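You operate a simulated robot arm through the tools that you are given. There is no shell and no other tool. Be economical: measure what you need, move in short steps, check, and stop when the job is done.

You run a simulated robot arm. Do the job below in one go: nothing can be reset, and whatever is moved stays where it is left.

## Task
Fetch the white angle tag and set it on top of the white carton on the tooling bench top.

It is judged by the outcome, as a careful person would: the job done as asked, and still so three seconds after it is handed in. It fails if anything else is knocked over, pushed out of place, dropped, spilled or broken.

## Robot
A 6-joint arm with a two-finger parallel gripper, fixed in place. Base frame: the origin is at the foot of the arm, x ahead of it, y to its left, z up; the work surface is at about z = 0. Units: mm, degrees, N and s.
With the tool pointing down near the work surface it reaches from about 140 to 580 mm from the base axis. Its first joint turns from -66.0 to 66.0 degrees. Payload 2.1 kg.
The TCP is the grasp point between the finger pads, 30 mm short of the fingertips. In the tool frame z runs along the fingers and y along their closing line. Largest opening 94 mm; finger width 28, thickness 10; the body of the gripper, 50 by 96 mm, starts 55 mm behind the TCP.
Orientation is told as [roll, pitch, yaw] about the base's x, y, z axes, in that order, counted from this pose: with the fingers straight down and closing along the base's y, the tool's x points along the base's -x, its y along +y and its z along -z.

## Interface
- The arm moves only by the tool send_rows. Its argument "commands" is a list of rows, each an object of numbers (a shift or turn left out is 0, a gripper value left out holds the last): "claw": the finger opening in mm, from 0 to 94; "dx", "dy", "dz": the shift along the base's x, y, z in mm; "wx", "wy", "wz": the turn, a rotation vector about the base's x, y, z in degrees. In form: [{"claw": .., "dx": .., "dy": .., "dz": .., "wx": .., "wy": .., "wz": ..}, ...]. A call has 1 to 8 rows; each row shifts and turns the commanded pose from where the row before left it. Each row takes 0.2 s and may step no farther than 50 mm and 8.6 degrees from the row before; otherwise, or with a gripper value out of range, the whole call is refused. Where a pose cannot be reached the arm comes as near as it can. A force on the tool above 40 N (or 10 N above the force at the start of the call, whichever is more), or a blocked arm, ends the call early, and 0.2 s more pass. Each finger travels about 72 mm/s and halts on what it meets, pressing with about 33 N; the grip force reading is that of the motor and also rises with nothing between the fingers. The clock runs only during rows and for 0.2 s after the last one: add rows that do not move to give the fingers time. The reply holds the time, the measured pose of the TCP, the force on the tool along the base axes, the opening and the grip force, in the units named above and with some noise.
- Cameras (640 x 400 px; columns grow to the right, rows downward): "scene" is fixed at [62.9, -388.5, 467.8]; the picture's right is [0.64, -0.77, 0.00], its down [-0.56, -0.46, -0.69] and it looks along [0.54, 0.44, -0.72] (base axes); focal length 281 px, centre (320, 200). "wrist" rides on the gripper at [76, 14, -102] in the tool frame; the picture's right is [-0.18, 0.98, 0.00], its down [-0.75, -0.14, -0.64] and it looks along [-0.63, -0.12, 0.77] (tool axes); focal length 243 px, centre (320, 200). There is no depth. A picture from a camera that has moved, and an enlarged one, comes with that camera's place and axes in the base frame and with its lens.
- capture(camera): a new picture of that camera. No time passes.
- zoom(camera, box): a new picture of the part [left, top, right, bottom] of that camera's present view, enlarged. No time passes.
- job_done(): hands the job in; it is judged then, once.

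Go step by step. Nothing tells you positions but the pictures and the camera data: compare them with the known pose of the tool, close in by small moves and look again before you grip or let go. The budget is 90 turns and 42 pictures, counting those below and the enlarged ones. Unless the task says otherwise, let go and move clear before handing in, and close with one line.

The tools are called after "Request:" as name(argument=value, ...) on one line, values as JSON. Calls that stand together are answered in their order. send_rows: Moves the arm, as the interface text tells. Its arguments: {"type":"object","properties":{"commands":{"type":"array"}},"required":["commands"]} The other tools are called the same way: capture (camera) takes a picture; zoom (camera, box) takes an enlarged picture of a part of a camera's view; job_done () hands the job in.

At the start:

```text
time_s: 0.0
tcp_pos: [334.9, -133.9, 240.3]
orientation: [-0.1, 0.0, 0.0]
wrist_force: [0.2, -1.0, -0.2]
gripper_width: 93.7
grip_force: 0.1
```

scene: 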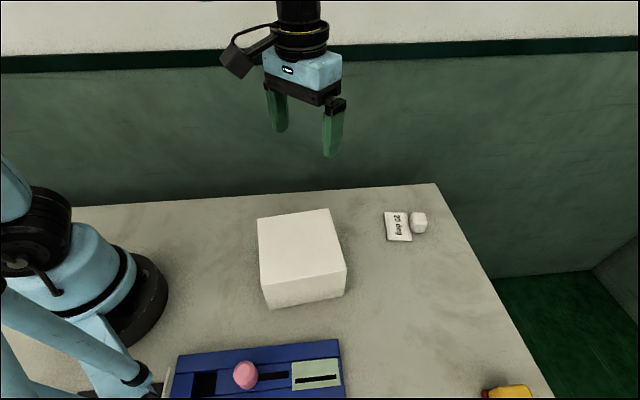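
wrist: 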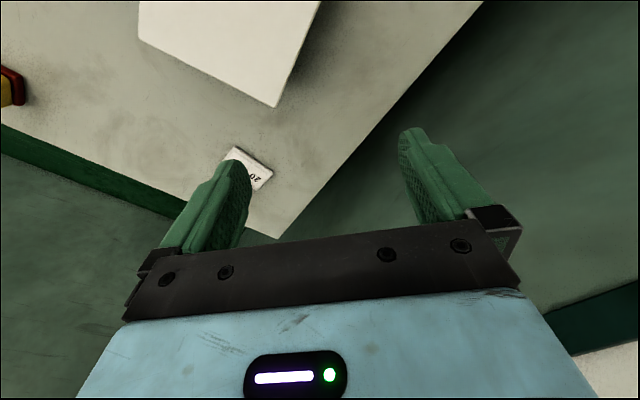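

I see the white carton mid-bench and a small white labelled tag with a block beside it near (460, -280). I'll enlarge both for detail.

Request:
zoom(camera="scene", box=[360, 190, 456, 250])

Request:
zoom(camera="scene", box=[220, 190, 380, 320])

```text
6.67 times, centred on (408, 220) of scene
camera zoom: at [62.9, -388.5, 467.8], right [0.64, -0.77, 0.0], down [-0.56, -0.46, -0.69], along [0.54, 0.44, -0.72], focal length 1876 px, centre (-267, 67)
```

zoom: 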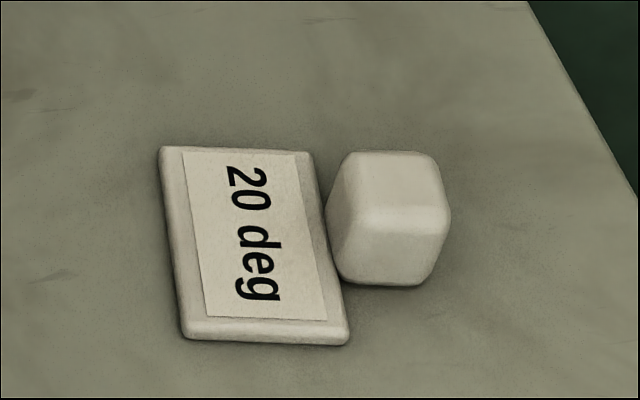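

```text
3.08 times, centred on (300, 255) of scene
camera zoom: at [62.9, -388.5, 467.8], right [0.64, -0.77, 0.0], down [-0.56, -0.46, -0.69], along [0.54, 0.44, -0.72], focal length 866 px, centre (382, 31)
```

zoom: 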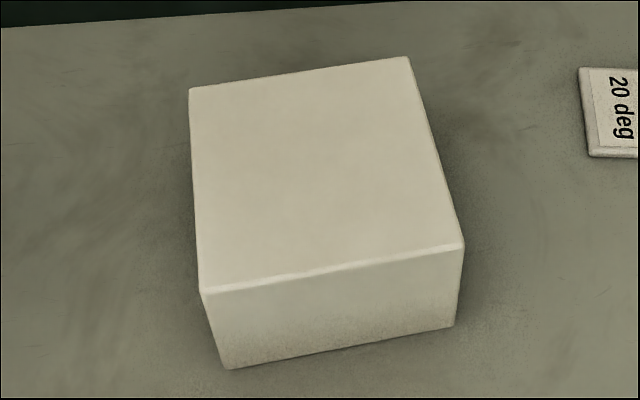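

The tag is a flat plate of about 70×49 mm centred near (457, -278), long axis about 36° from x. A loose cube almost touches one long side, so I'll grip the tag by its short ends. The carton top is about 127 mm square at z≈88, centred near (251, -191). I'll move above the tag and turn.

Request:
send_rows(commands=[{"claw": 94, "dx": 15.2, "dy": -18, "dz": -12, "wz": -6.775}, {"dx": 15.2, "dy": -18, "dz": -12, "wz": -6.775}, {"dx": 15.2, "dy": -18, "dz": -12, "wz": -6.775}, {"dx": 15.2, "dy": -18, "dz": -12, "wz": -6.775}, {"dx": 15.2, "dy": -18, "dz": -12, "wz": -6.775}, {"dx": 15.2, "dy": -18, "dz": -12, "wz": -6.775}, {"dx": 15.2, "dy": -18, "dz": -12, "wz": -6.775}, {"dx": 15.2, "dy": -18, "dz": -12, "wz": -6.775}])

Request:
capture(camera="wrist")

Request:
capture(camera="scene")

```text
time_s: 1.8
tcp_pos: [459.6, -278.7, 147.9]
orientation: [-0.2, 0.0, -54.4]
wrist_force: [-0.1, 0.3, -0.2]
gripper_width: 93.8
grip_force: 0.0
```

```text
37 pictures are left
camera wrist: at [427.1, -206.8, 249.1], right [0.91, 0.42, 0.0], down [0.32, -0.69, 0.64], along [0.27, -0.58, -0.77], focal length 243 px, centre (320, 200)
```

wrist: 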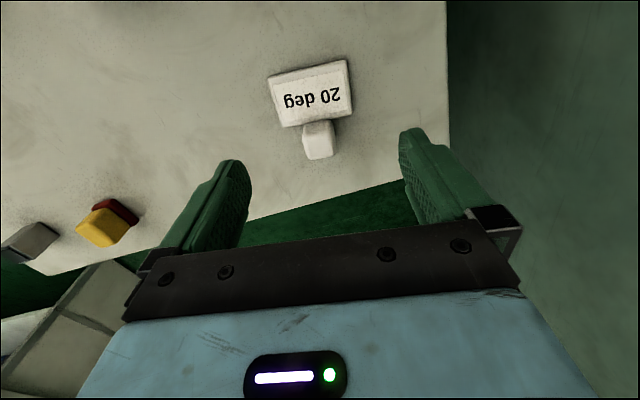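

```text
36 pictures are left
```

scene: 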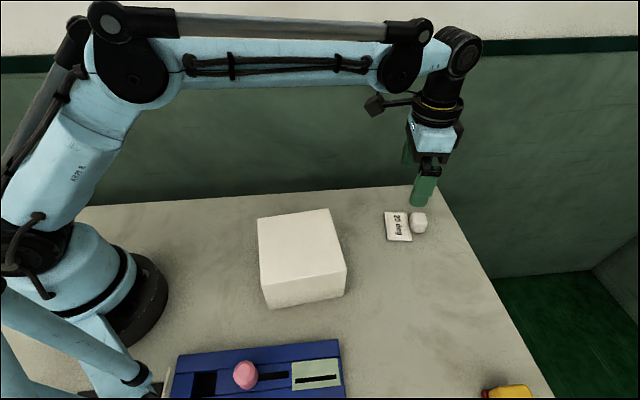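

The arm is over the tag. I'll enlarge the wrist view to refine the tag's position and check for a gap to the cube.

Request:
zoom(camera="wrist", box=[238, 50, 398, 150])

```text
4.00 times, centred on (318, 100) of wrist
camera zoom: at [427.1, -206.8, 249.1], right [0.91, 0.42, 0.0], down [0.32, -0.69, 0.64], along [0.27, -0.58, -0.77], focal length 970 px, centre (328, 600)
```

zoom: 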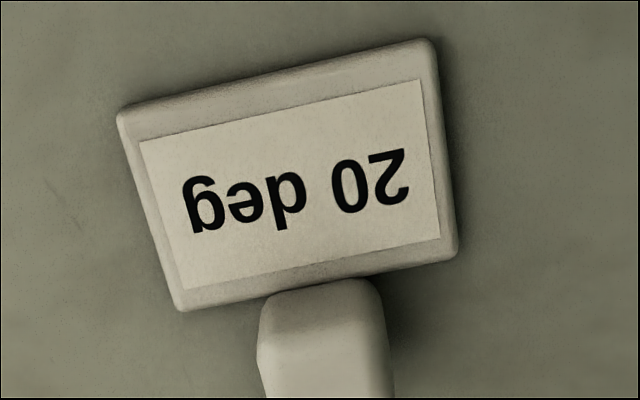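

Wrist view puts the tag centre near (451–457, -277), axis about 36.5°. I'll go down halfway, correct, and look again.

Request:
send_rows(commands=[{"dx": -2, "dy": 0.5, "dz": -30, "wz": 0.8}, {"dx": -2, "dy": 0.5, "dz": -30}, {}, {}])

Request:
capture(camera="wrist")

Request:
zoom(camera="scene", box=[344, 170, 472, 250])

```text
time_s: 2.8
tcp_pos: [456.3, -276.2, 83.8]
orientation: [0.0, -0.1, -53.5]
wrist_force: [0.4, 0.3, 0.0]
gripper_width: 94.1
grip_force: 0.1
```

```text
34 pictures are left
camera wrist: at [422.6, -206.2, 185.7], right [0.9, 0.44, 0.0], down [0.34, -0.69, 0.64], along [0.28, -0.58, -0.77], focal length 243 px, centre (320, 200)
```

wrist: 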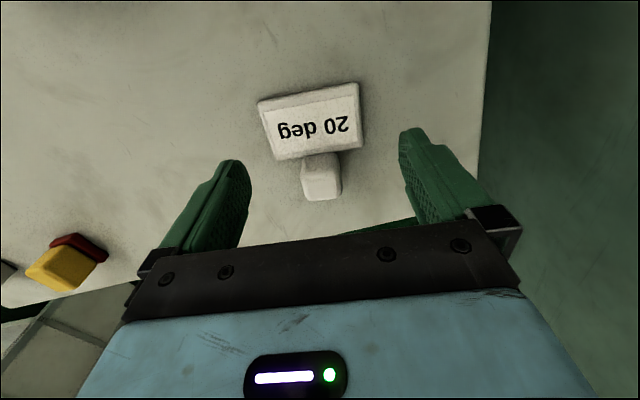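

```text
5.00 times, centred on (408, 210) of scene
camera zoom: at [62.9, -388.5, 467.8], right [0.64, -0.77, 0.0], down [-0.56, -0.46, -0.69], along [0.54, 0.44, -0.72], focal length 1407 px, centre (-120, 150)
```

zoom: 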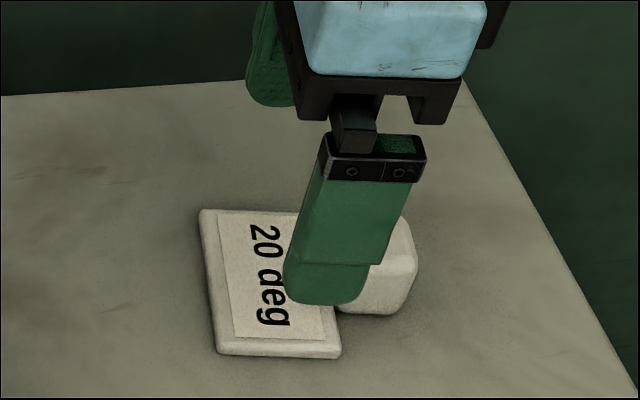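

Now at half height; I'll enlarge the wrist view once more to fix the centre.

Request:
zoom(camera="wrist", box=[232, 70, 424, 190])

```text
3.33 times, centred on (328, 130) of wrist
camera zoom: at [422.6, -206.2, 185.7], right [0.9, 0.44, 0.0], down [0.34, -0.69, 0.64], along [0.28, -0.58, -0.77], focal length 809 px, centre (293, 433)
```

zoom: 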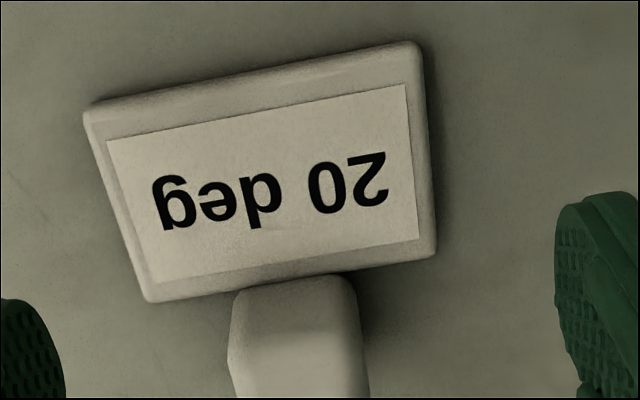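

The wrist view again gives a centre near (451, -276.5), axis about 37°, top around z 8–10. I'll correct sideways and then go down to fingertips a few mm above the bench.

Request:
send_rows(commands=[{"dx": -4.8, "dy": -0.5, "wz": 0.3}, {"dz": -15}, {"dz": -15}, {"dz": -10}, {"dz": -7}, {}, {}])

Request:
capture(camera="wrist")

Request:
zoom(camera="scene", box=[344, 180, 472, 260])

```text
time_s: 4.4
tcp_pos: [448.4, -276.1, 38.0]
orientation: [-0.1, 0.0, -53.2]
wrist_force: [0.9, 0.0, -0.2]
gripper_width: 94.1
grip_force: 0.0
```

```text
31 pictures are left
camera wrist: at [414.7, -206.5, 140.0], right [0.9, 0.44, 0.0], down [0.34, -0.69, 0.64], along [0.28, -0.58, -0.77], focal length 243 px, centre (320, 200)
```

wrist: 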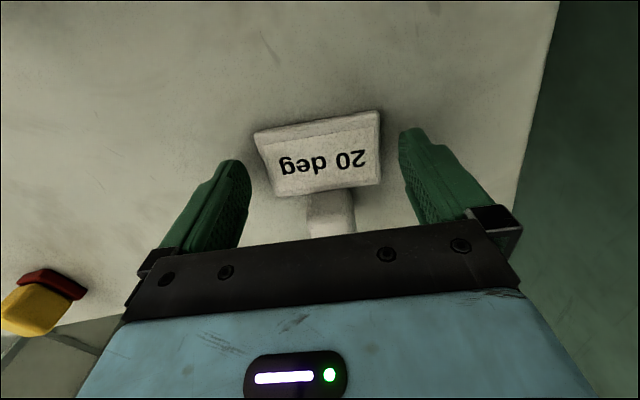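

```text
5.00 times, centred on (408, 220) of scene
camera zoom: at [62.9, -388.5, 467.8], right [0.64, -0.77, 0.0], down [-0.56, -0.46, -0.69], along [0.54, 0.44, -0.72], focal length 1407 px, centre (-120, 100)
```

zoom: 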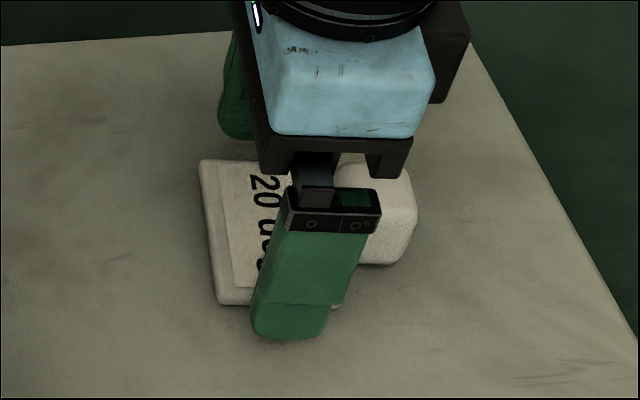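

In the wrist picture the tag's centre falls right on the tool axis (about 320,160), with equal gaps to both fingers. I'll go down the last 5 mm and close.

Request:
send_rows(commands=[{"dz": -3}, {"dz": -2}, {}, {"claw": 80}, {"claw": 66}, {"claw": 60}, {}, {}])

Request:
capture(camera="wrist")

```text
time_s: 6.2
tcp_pos: [447.5, -276.3, 32.5]
orientation: [0.0, 0.0, -53.1]
wrist_force: [-0.3, -0.2, 0.9]
gripper_width: 73.9
grip_force: 33.2
```

```text
29 pictures are left
camera wrist: at [413.8, -206.7, 133.4], right [0.9, 0.44, 0.0], down [0.34, -0.69, 0.64], along [0.28, -0.58, -0.77], focal length 243 px, centre (320, 200)
```

wrist: 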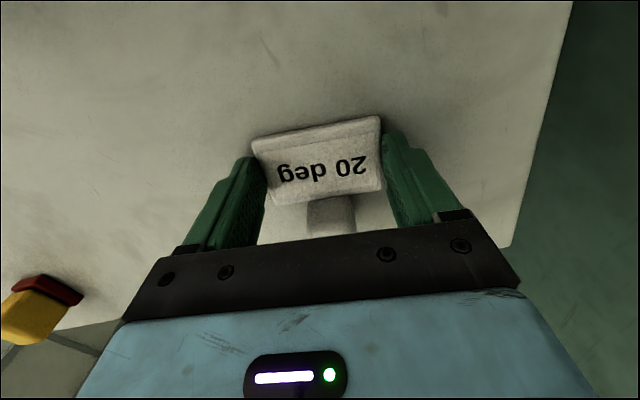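

The tag is gripped at 74 mm opening and 33 N. I'll lift slowly at first and check that the cube stays put.

Request:
send_rows(commands=[{"dz": 3}, {"dz": 7}, {"dz": 15}, {"dz": 25}, {}])

Request:
capture(camera="wrist")

Request:
capture(camera="scene")

```text
time_s: 7.4
tcp_pos: [448.2, -276.7, 84.0]
orientation: [-0.1, 0.1, -53.2]
wrist_force: [0.3, -0.7, -0.5]
gripper_width: 73.8
grip_force: 32.9
```

```text
28 pictures are left
camera wrist: at [414.4, -206.6, 185.1], right [0.9, 0.44, 0.0], down [0.34, -0.69, 0.64], along [0.28, -0.58, -0.77], focal length 243 px, centre (320, 200)
```

wrist: 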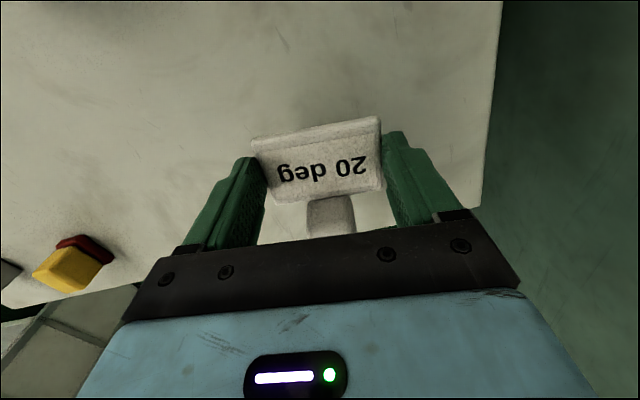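

```text
27 pictures are left
```

scene: 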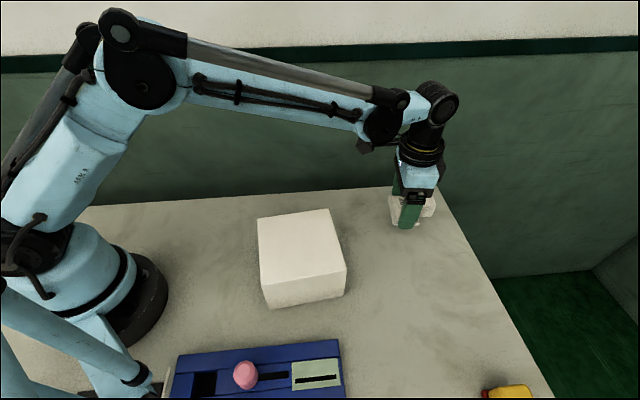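

The cube seems to have come up with the plate, so it may be part of the tag. I'll check this close up.

Request:
zoom(camera="scene", box=[344, 170, 472, 250])

Request:
zoom(camera="wrist", box=[220, 110, 412, 230])

```text
5.00 times, centred on (408, 210) of scene
camera zoom: at [62.9, -388.5, 467.8], right [0.64, -0.77, 0.0], down [-0.56, -0.46, -0.69], along [0.54, 0.44, -0.72], focal length 1407 px, centre (-120, 150)
```

zoom: 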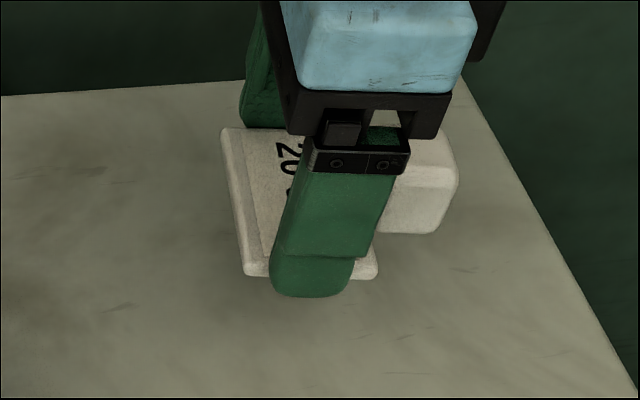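

```text
3.33 times, centred on (316, 170) of wrist
camera zoom: at [414.4, -206.6, 185.1], right [0.9, 0.44, 0.0], down [0.34, -0.69, 0.64], along [0.28, -0.58, -0.77], focal length 809 px, centre (333, 300)
```

zoom: 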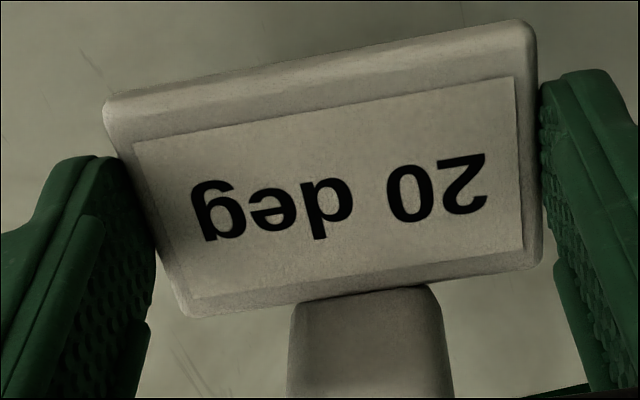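

The cube is fixed to the plate, so it's one piece with no separate object disturbed. I'll lift higher, then carry it over the carton, turn it about 13° to line up, and centre the whole footprint (TCP aim about (240, -182)).

Request:
send_rows(commands=[{"dz": 30}, {"dz": 35}, {"dz": 30}, {}])

Request:
send_rows(commands=[{"dx": -15, "dy": 7, "wz": 1}, {"dx": -28, "dy": 13, "wz": 2}, {"dx": -33, "dy": 15, "wz": 2}, {"dx": -33, "dy": 15, "wz": 2}, {"dx": -33, "dy": 15, "wz": 2}, {"dx": -33, "dy": 15, "wz": 2}, {"dx": -20, "dy": 9, "wz": 1}, {"dx": -13, "dy": 6, "wz": 1}])

Request:
send_rows(commands=[{}, {}])

Request:
capture(camera="scene")

Request:
capture(camera="wrist")

```text
time_s: 8.4
tcp_pos: [448.7, -275.3, 177.1]
orientation: [-0.1, 0.0, -53.3]
wrist_force: [-0.6, -0.3, 0.8]
gripper_width: 73.8
grip_force: 33.5
```

```text
time_s: 10.2
tcp_pos: [242.1, -182.6, 177.0]
orientation: [-0.1, 0.0, -40.2]
wrist_force: [0.3, 0.0, -0.9]
gripper_width: 73.5
grip_force: 33.2
```

```text
time_s: 10.8
tcp_pos: [242.4, -182.7, 176.8]
orientation: [0.0, 0.1, -40.2]
wrist_force: [0.2, -0.5, 1.1]
gripper_width: 73.5
grip_force: 32.7
```

```text
24 pictures are left
```

scene: 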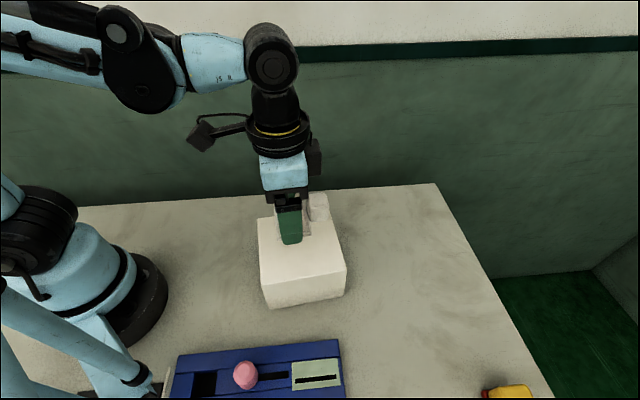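

```text
23 pictures are left
camera wrist: at [192.5, -121.3, 278.9], right [0.77, 0.63, 0.0], down [0.49, -0.59, 0.64], along [0.41, -0.5, -0.77], focal length 243 px, centre (320, 200)
```

wrist: 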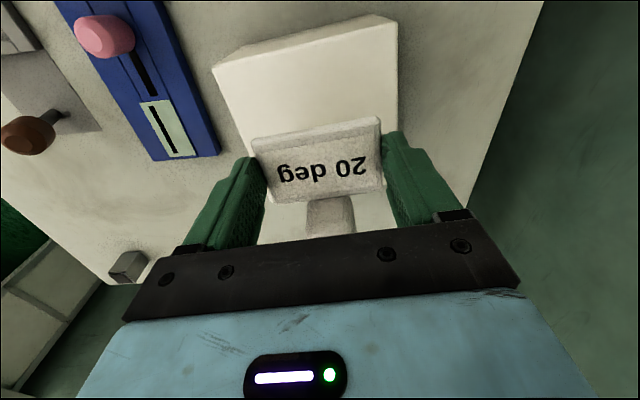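

The tag is centred over the carton, and both views agree on the carton's place. Contact should come at TCP z≈120, so I'll go down to about 130 and look.

Request:
send_rows(commands=[{"dz": -15}, {"dz": -15}, {"dz": -10}, {"dz": -6}, {}])

Request:
zoom(camera="scene", box=[220, 190, 380, 290])

```text
time_s: 12.0
tcp_pos: [239.1, -181.6, 130.9]
orientation: [-0.1, -0.1, -40.2]
wrist_force: [0.3, 1.1, -0.8]
gripper_width: 73.5
grip_force: 32.9
```

```text
4.00 times, centred on (300, 240) of scene
camera zoom: at [62.9, -388.5, 467.8], right [0.64, -0.77, 0.0], down [-0.56, -0.46, -0.69], along [0.54, 0.44, -0.72], focal length 1126 px, centre (400, 40)
```

zoom: 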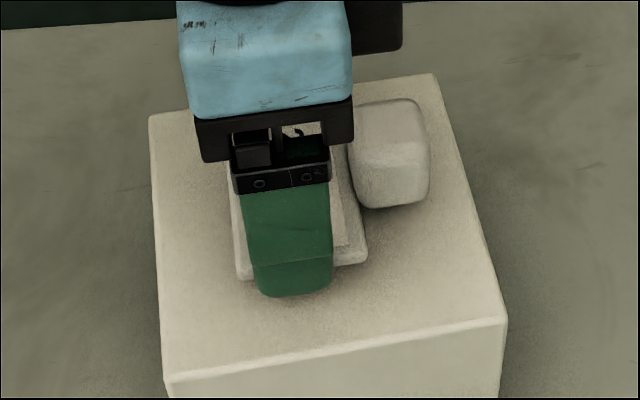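

The tag sits just above the carton top, well inside its edges. I'll go down in small steps until I feel contact.

Request:
send_rows(commands=[{"dz": -3}, {"dz": -2}, {"dz": -1.5}, {"dz": -1.5}, {}])

```text
time_s: 13.2
tcp_pos: [238.9, -183.3, 123.9]
orientation: [-0.1, -0.1, -40.2]
wrist_force: [0.0, -0.6, -1.2]
gripper_width: 73.5
grip_force: 32.6
```

No contact yet; I'll go on in 1 mm steps.

Request:
send_rows(commands=[{"dz": -1}, {"dz": -1}, {}])

Request:
send_rows(commands=[{"dz": -1}, {}])

Request:
zoom(camera="scene", box=[260, 200, 340, 250])

```text
time_s: 14.0
tcp_pos: [239.8, -180.4, 122.5]
orientation: [-0.1, 0.0, -40.2]
wrist_force: [0.3, -0.5, 0.5]
gripper_width: 73.7
grip_force: 33.1
```

```text
time_s: 14.6
tcp_pos: [239.6, -181.4, 120.4]
orientation: [-0.1, -0.1, -40.1]
wrist_force: [-2.7, -0.7, 7.8]
gripper_width: 73.5
grip_force: 32.8
```

```text
8.00 times, centred on (300, 225) of scene
camera zoom: at [62.8, -388.5, 467.9], right [0.64, -0.77, 0.0], down [-0.56, -0.46, -0.69], along [0.54, 0.44, -0.72], focal length 2251 px, centre (480, 0)
```

zoom: 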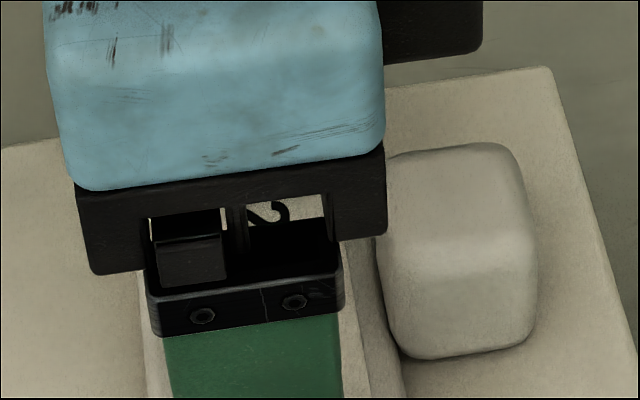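

Contact is felt at z≈120.4 (about 8 N up), so the tag rests on the carton. I'll open slowly and then rise straight up.

Request:
send_rows(commands=[{"claw": 76}, {"claw": 80}, {"claw": 86}, {"claw": 90}, {}, {}])

Request:
capture(camera="wrist")

```text
time_s: 16.0
tcp_pos: [240.4, -181.4, 121.0]
orientation: [-0.1, 0.0, -40.2]
wrist_force: [0.5, -0.9, -0.2]
gripper_width: 90.3
grip_force: 0.1
```

```text
20 pictures are left
camera wrist: at [190.7, -120.5, 222.9], right [0.77, 0.63, 0.0], down [0.49, -0.59, 0.64], along [0.41, -0.5, -0.77], focal length 243 px, centre (320, 200)
```

wrist: 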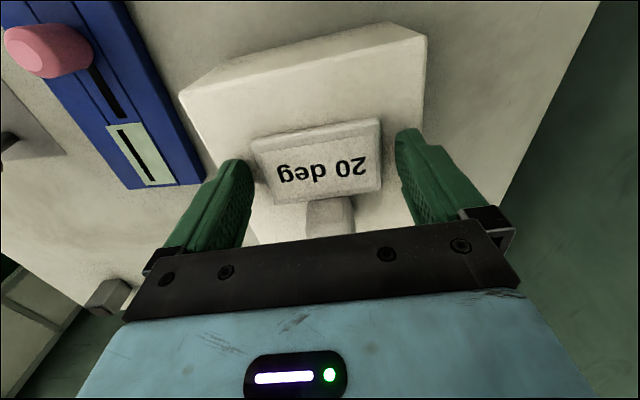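

The fingers are clear on both sides and the tag lies on the carton. I'll rise straight up and check.

Request:
send_rows(commands=[{"dz": 5}, {"dz": 15}, {"dz": 30}, {"dz": 40}, {"dz": 40}, {}])

Request:
capture(camera="scene")

Request:
capture(camera="wrist")

```text
time_s: 17.4
tcp_pos: [237.7, -181.5, 249.9]
orientation: [-0.1, 0.0, -40.2]
wrist_force: [-0.1, -0.8, 0.1]
gripper_width: 90.0
grip_force: 0.2
```

```text
19 pictures are left
```

scene: 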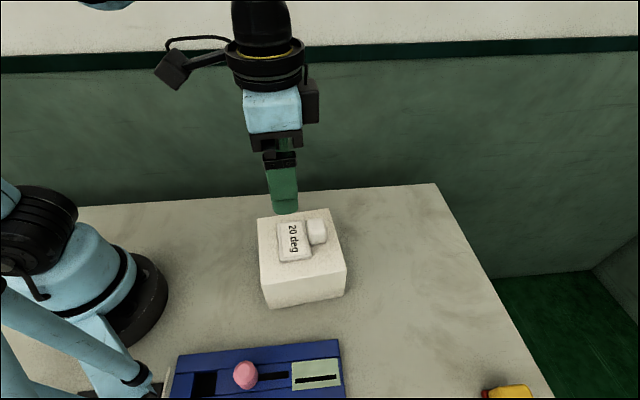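

```text
18 pictures are left
camera wrist: at [188.9, -120.4, 352.8], right [0.77, 0.63, 0.0], down [0.49, -0.59, 0.64], along [0.41, -0.5, -0.77], focal length 243 px, centre (320, 200)
```

wrist: 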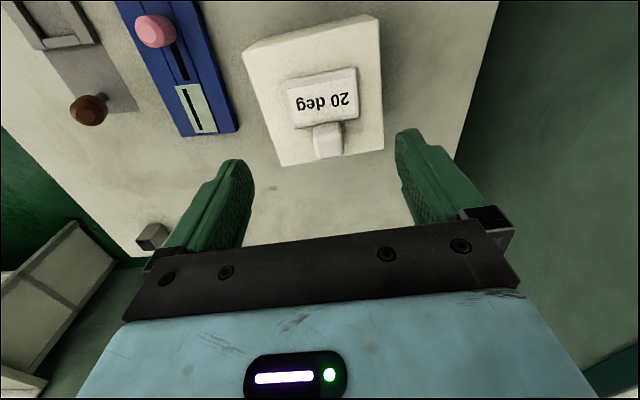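

The tag lies flat near the middle of the carton top, the carton hasn't moved, and the arm is clear. I'm handing in.

Request:
job_done()

```text
The job is handed in.
```

The white angle tag is resting flat on top of the white carton, the gripper has let go and moved clear, and nothing else was disturbed.
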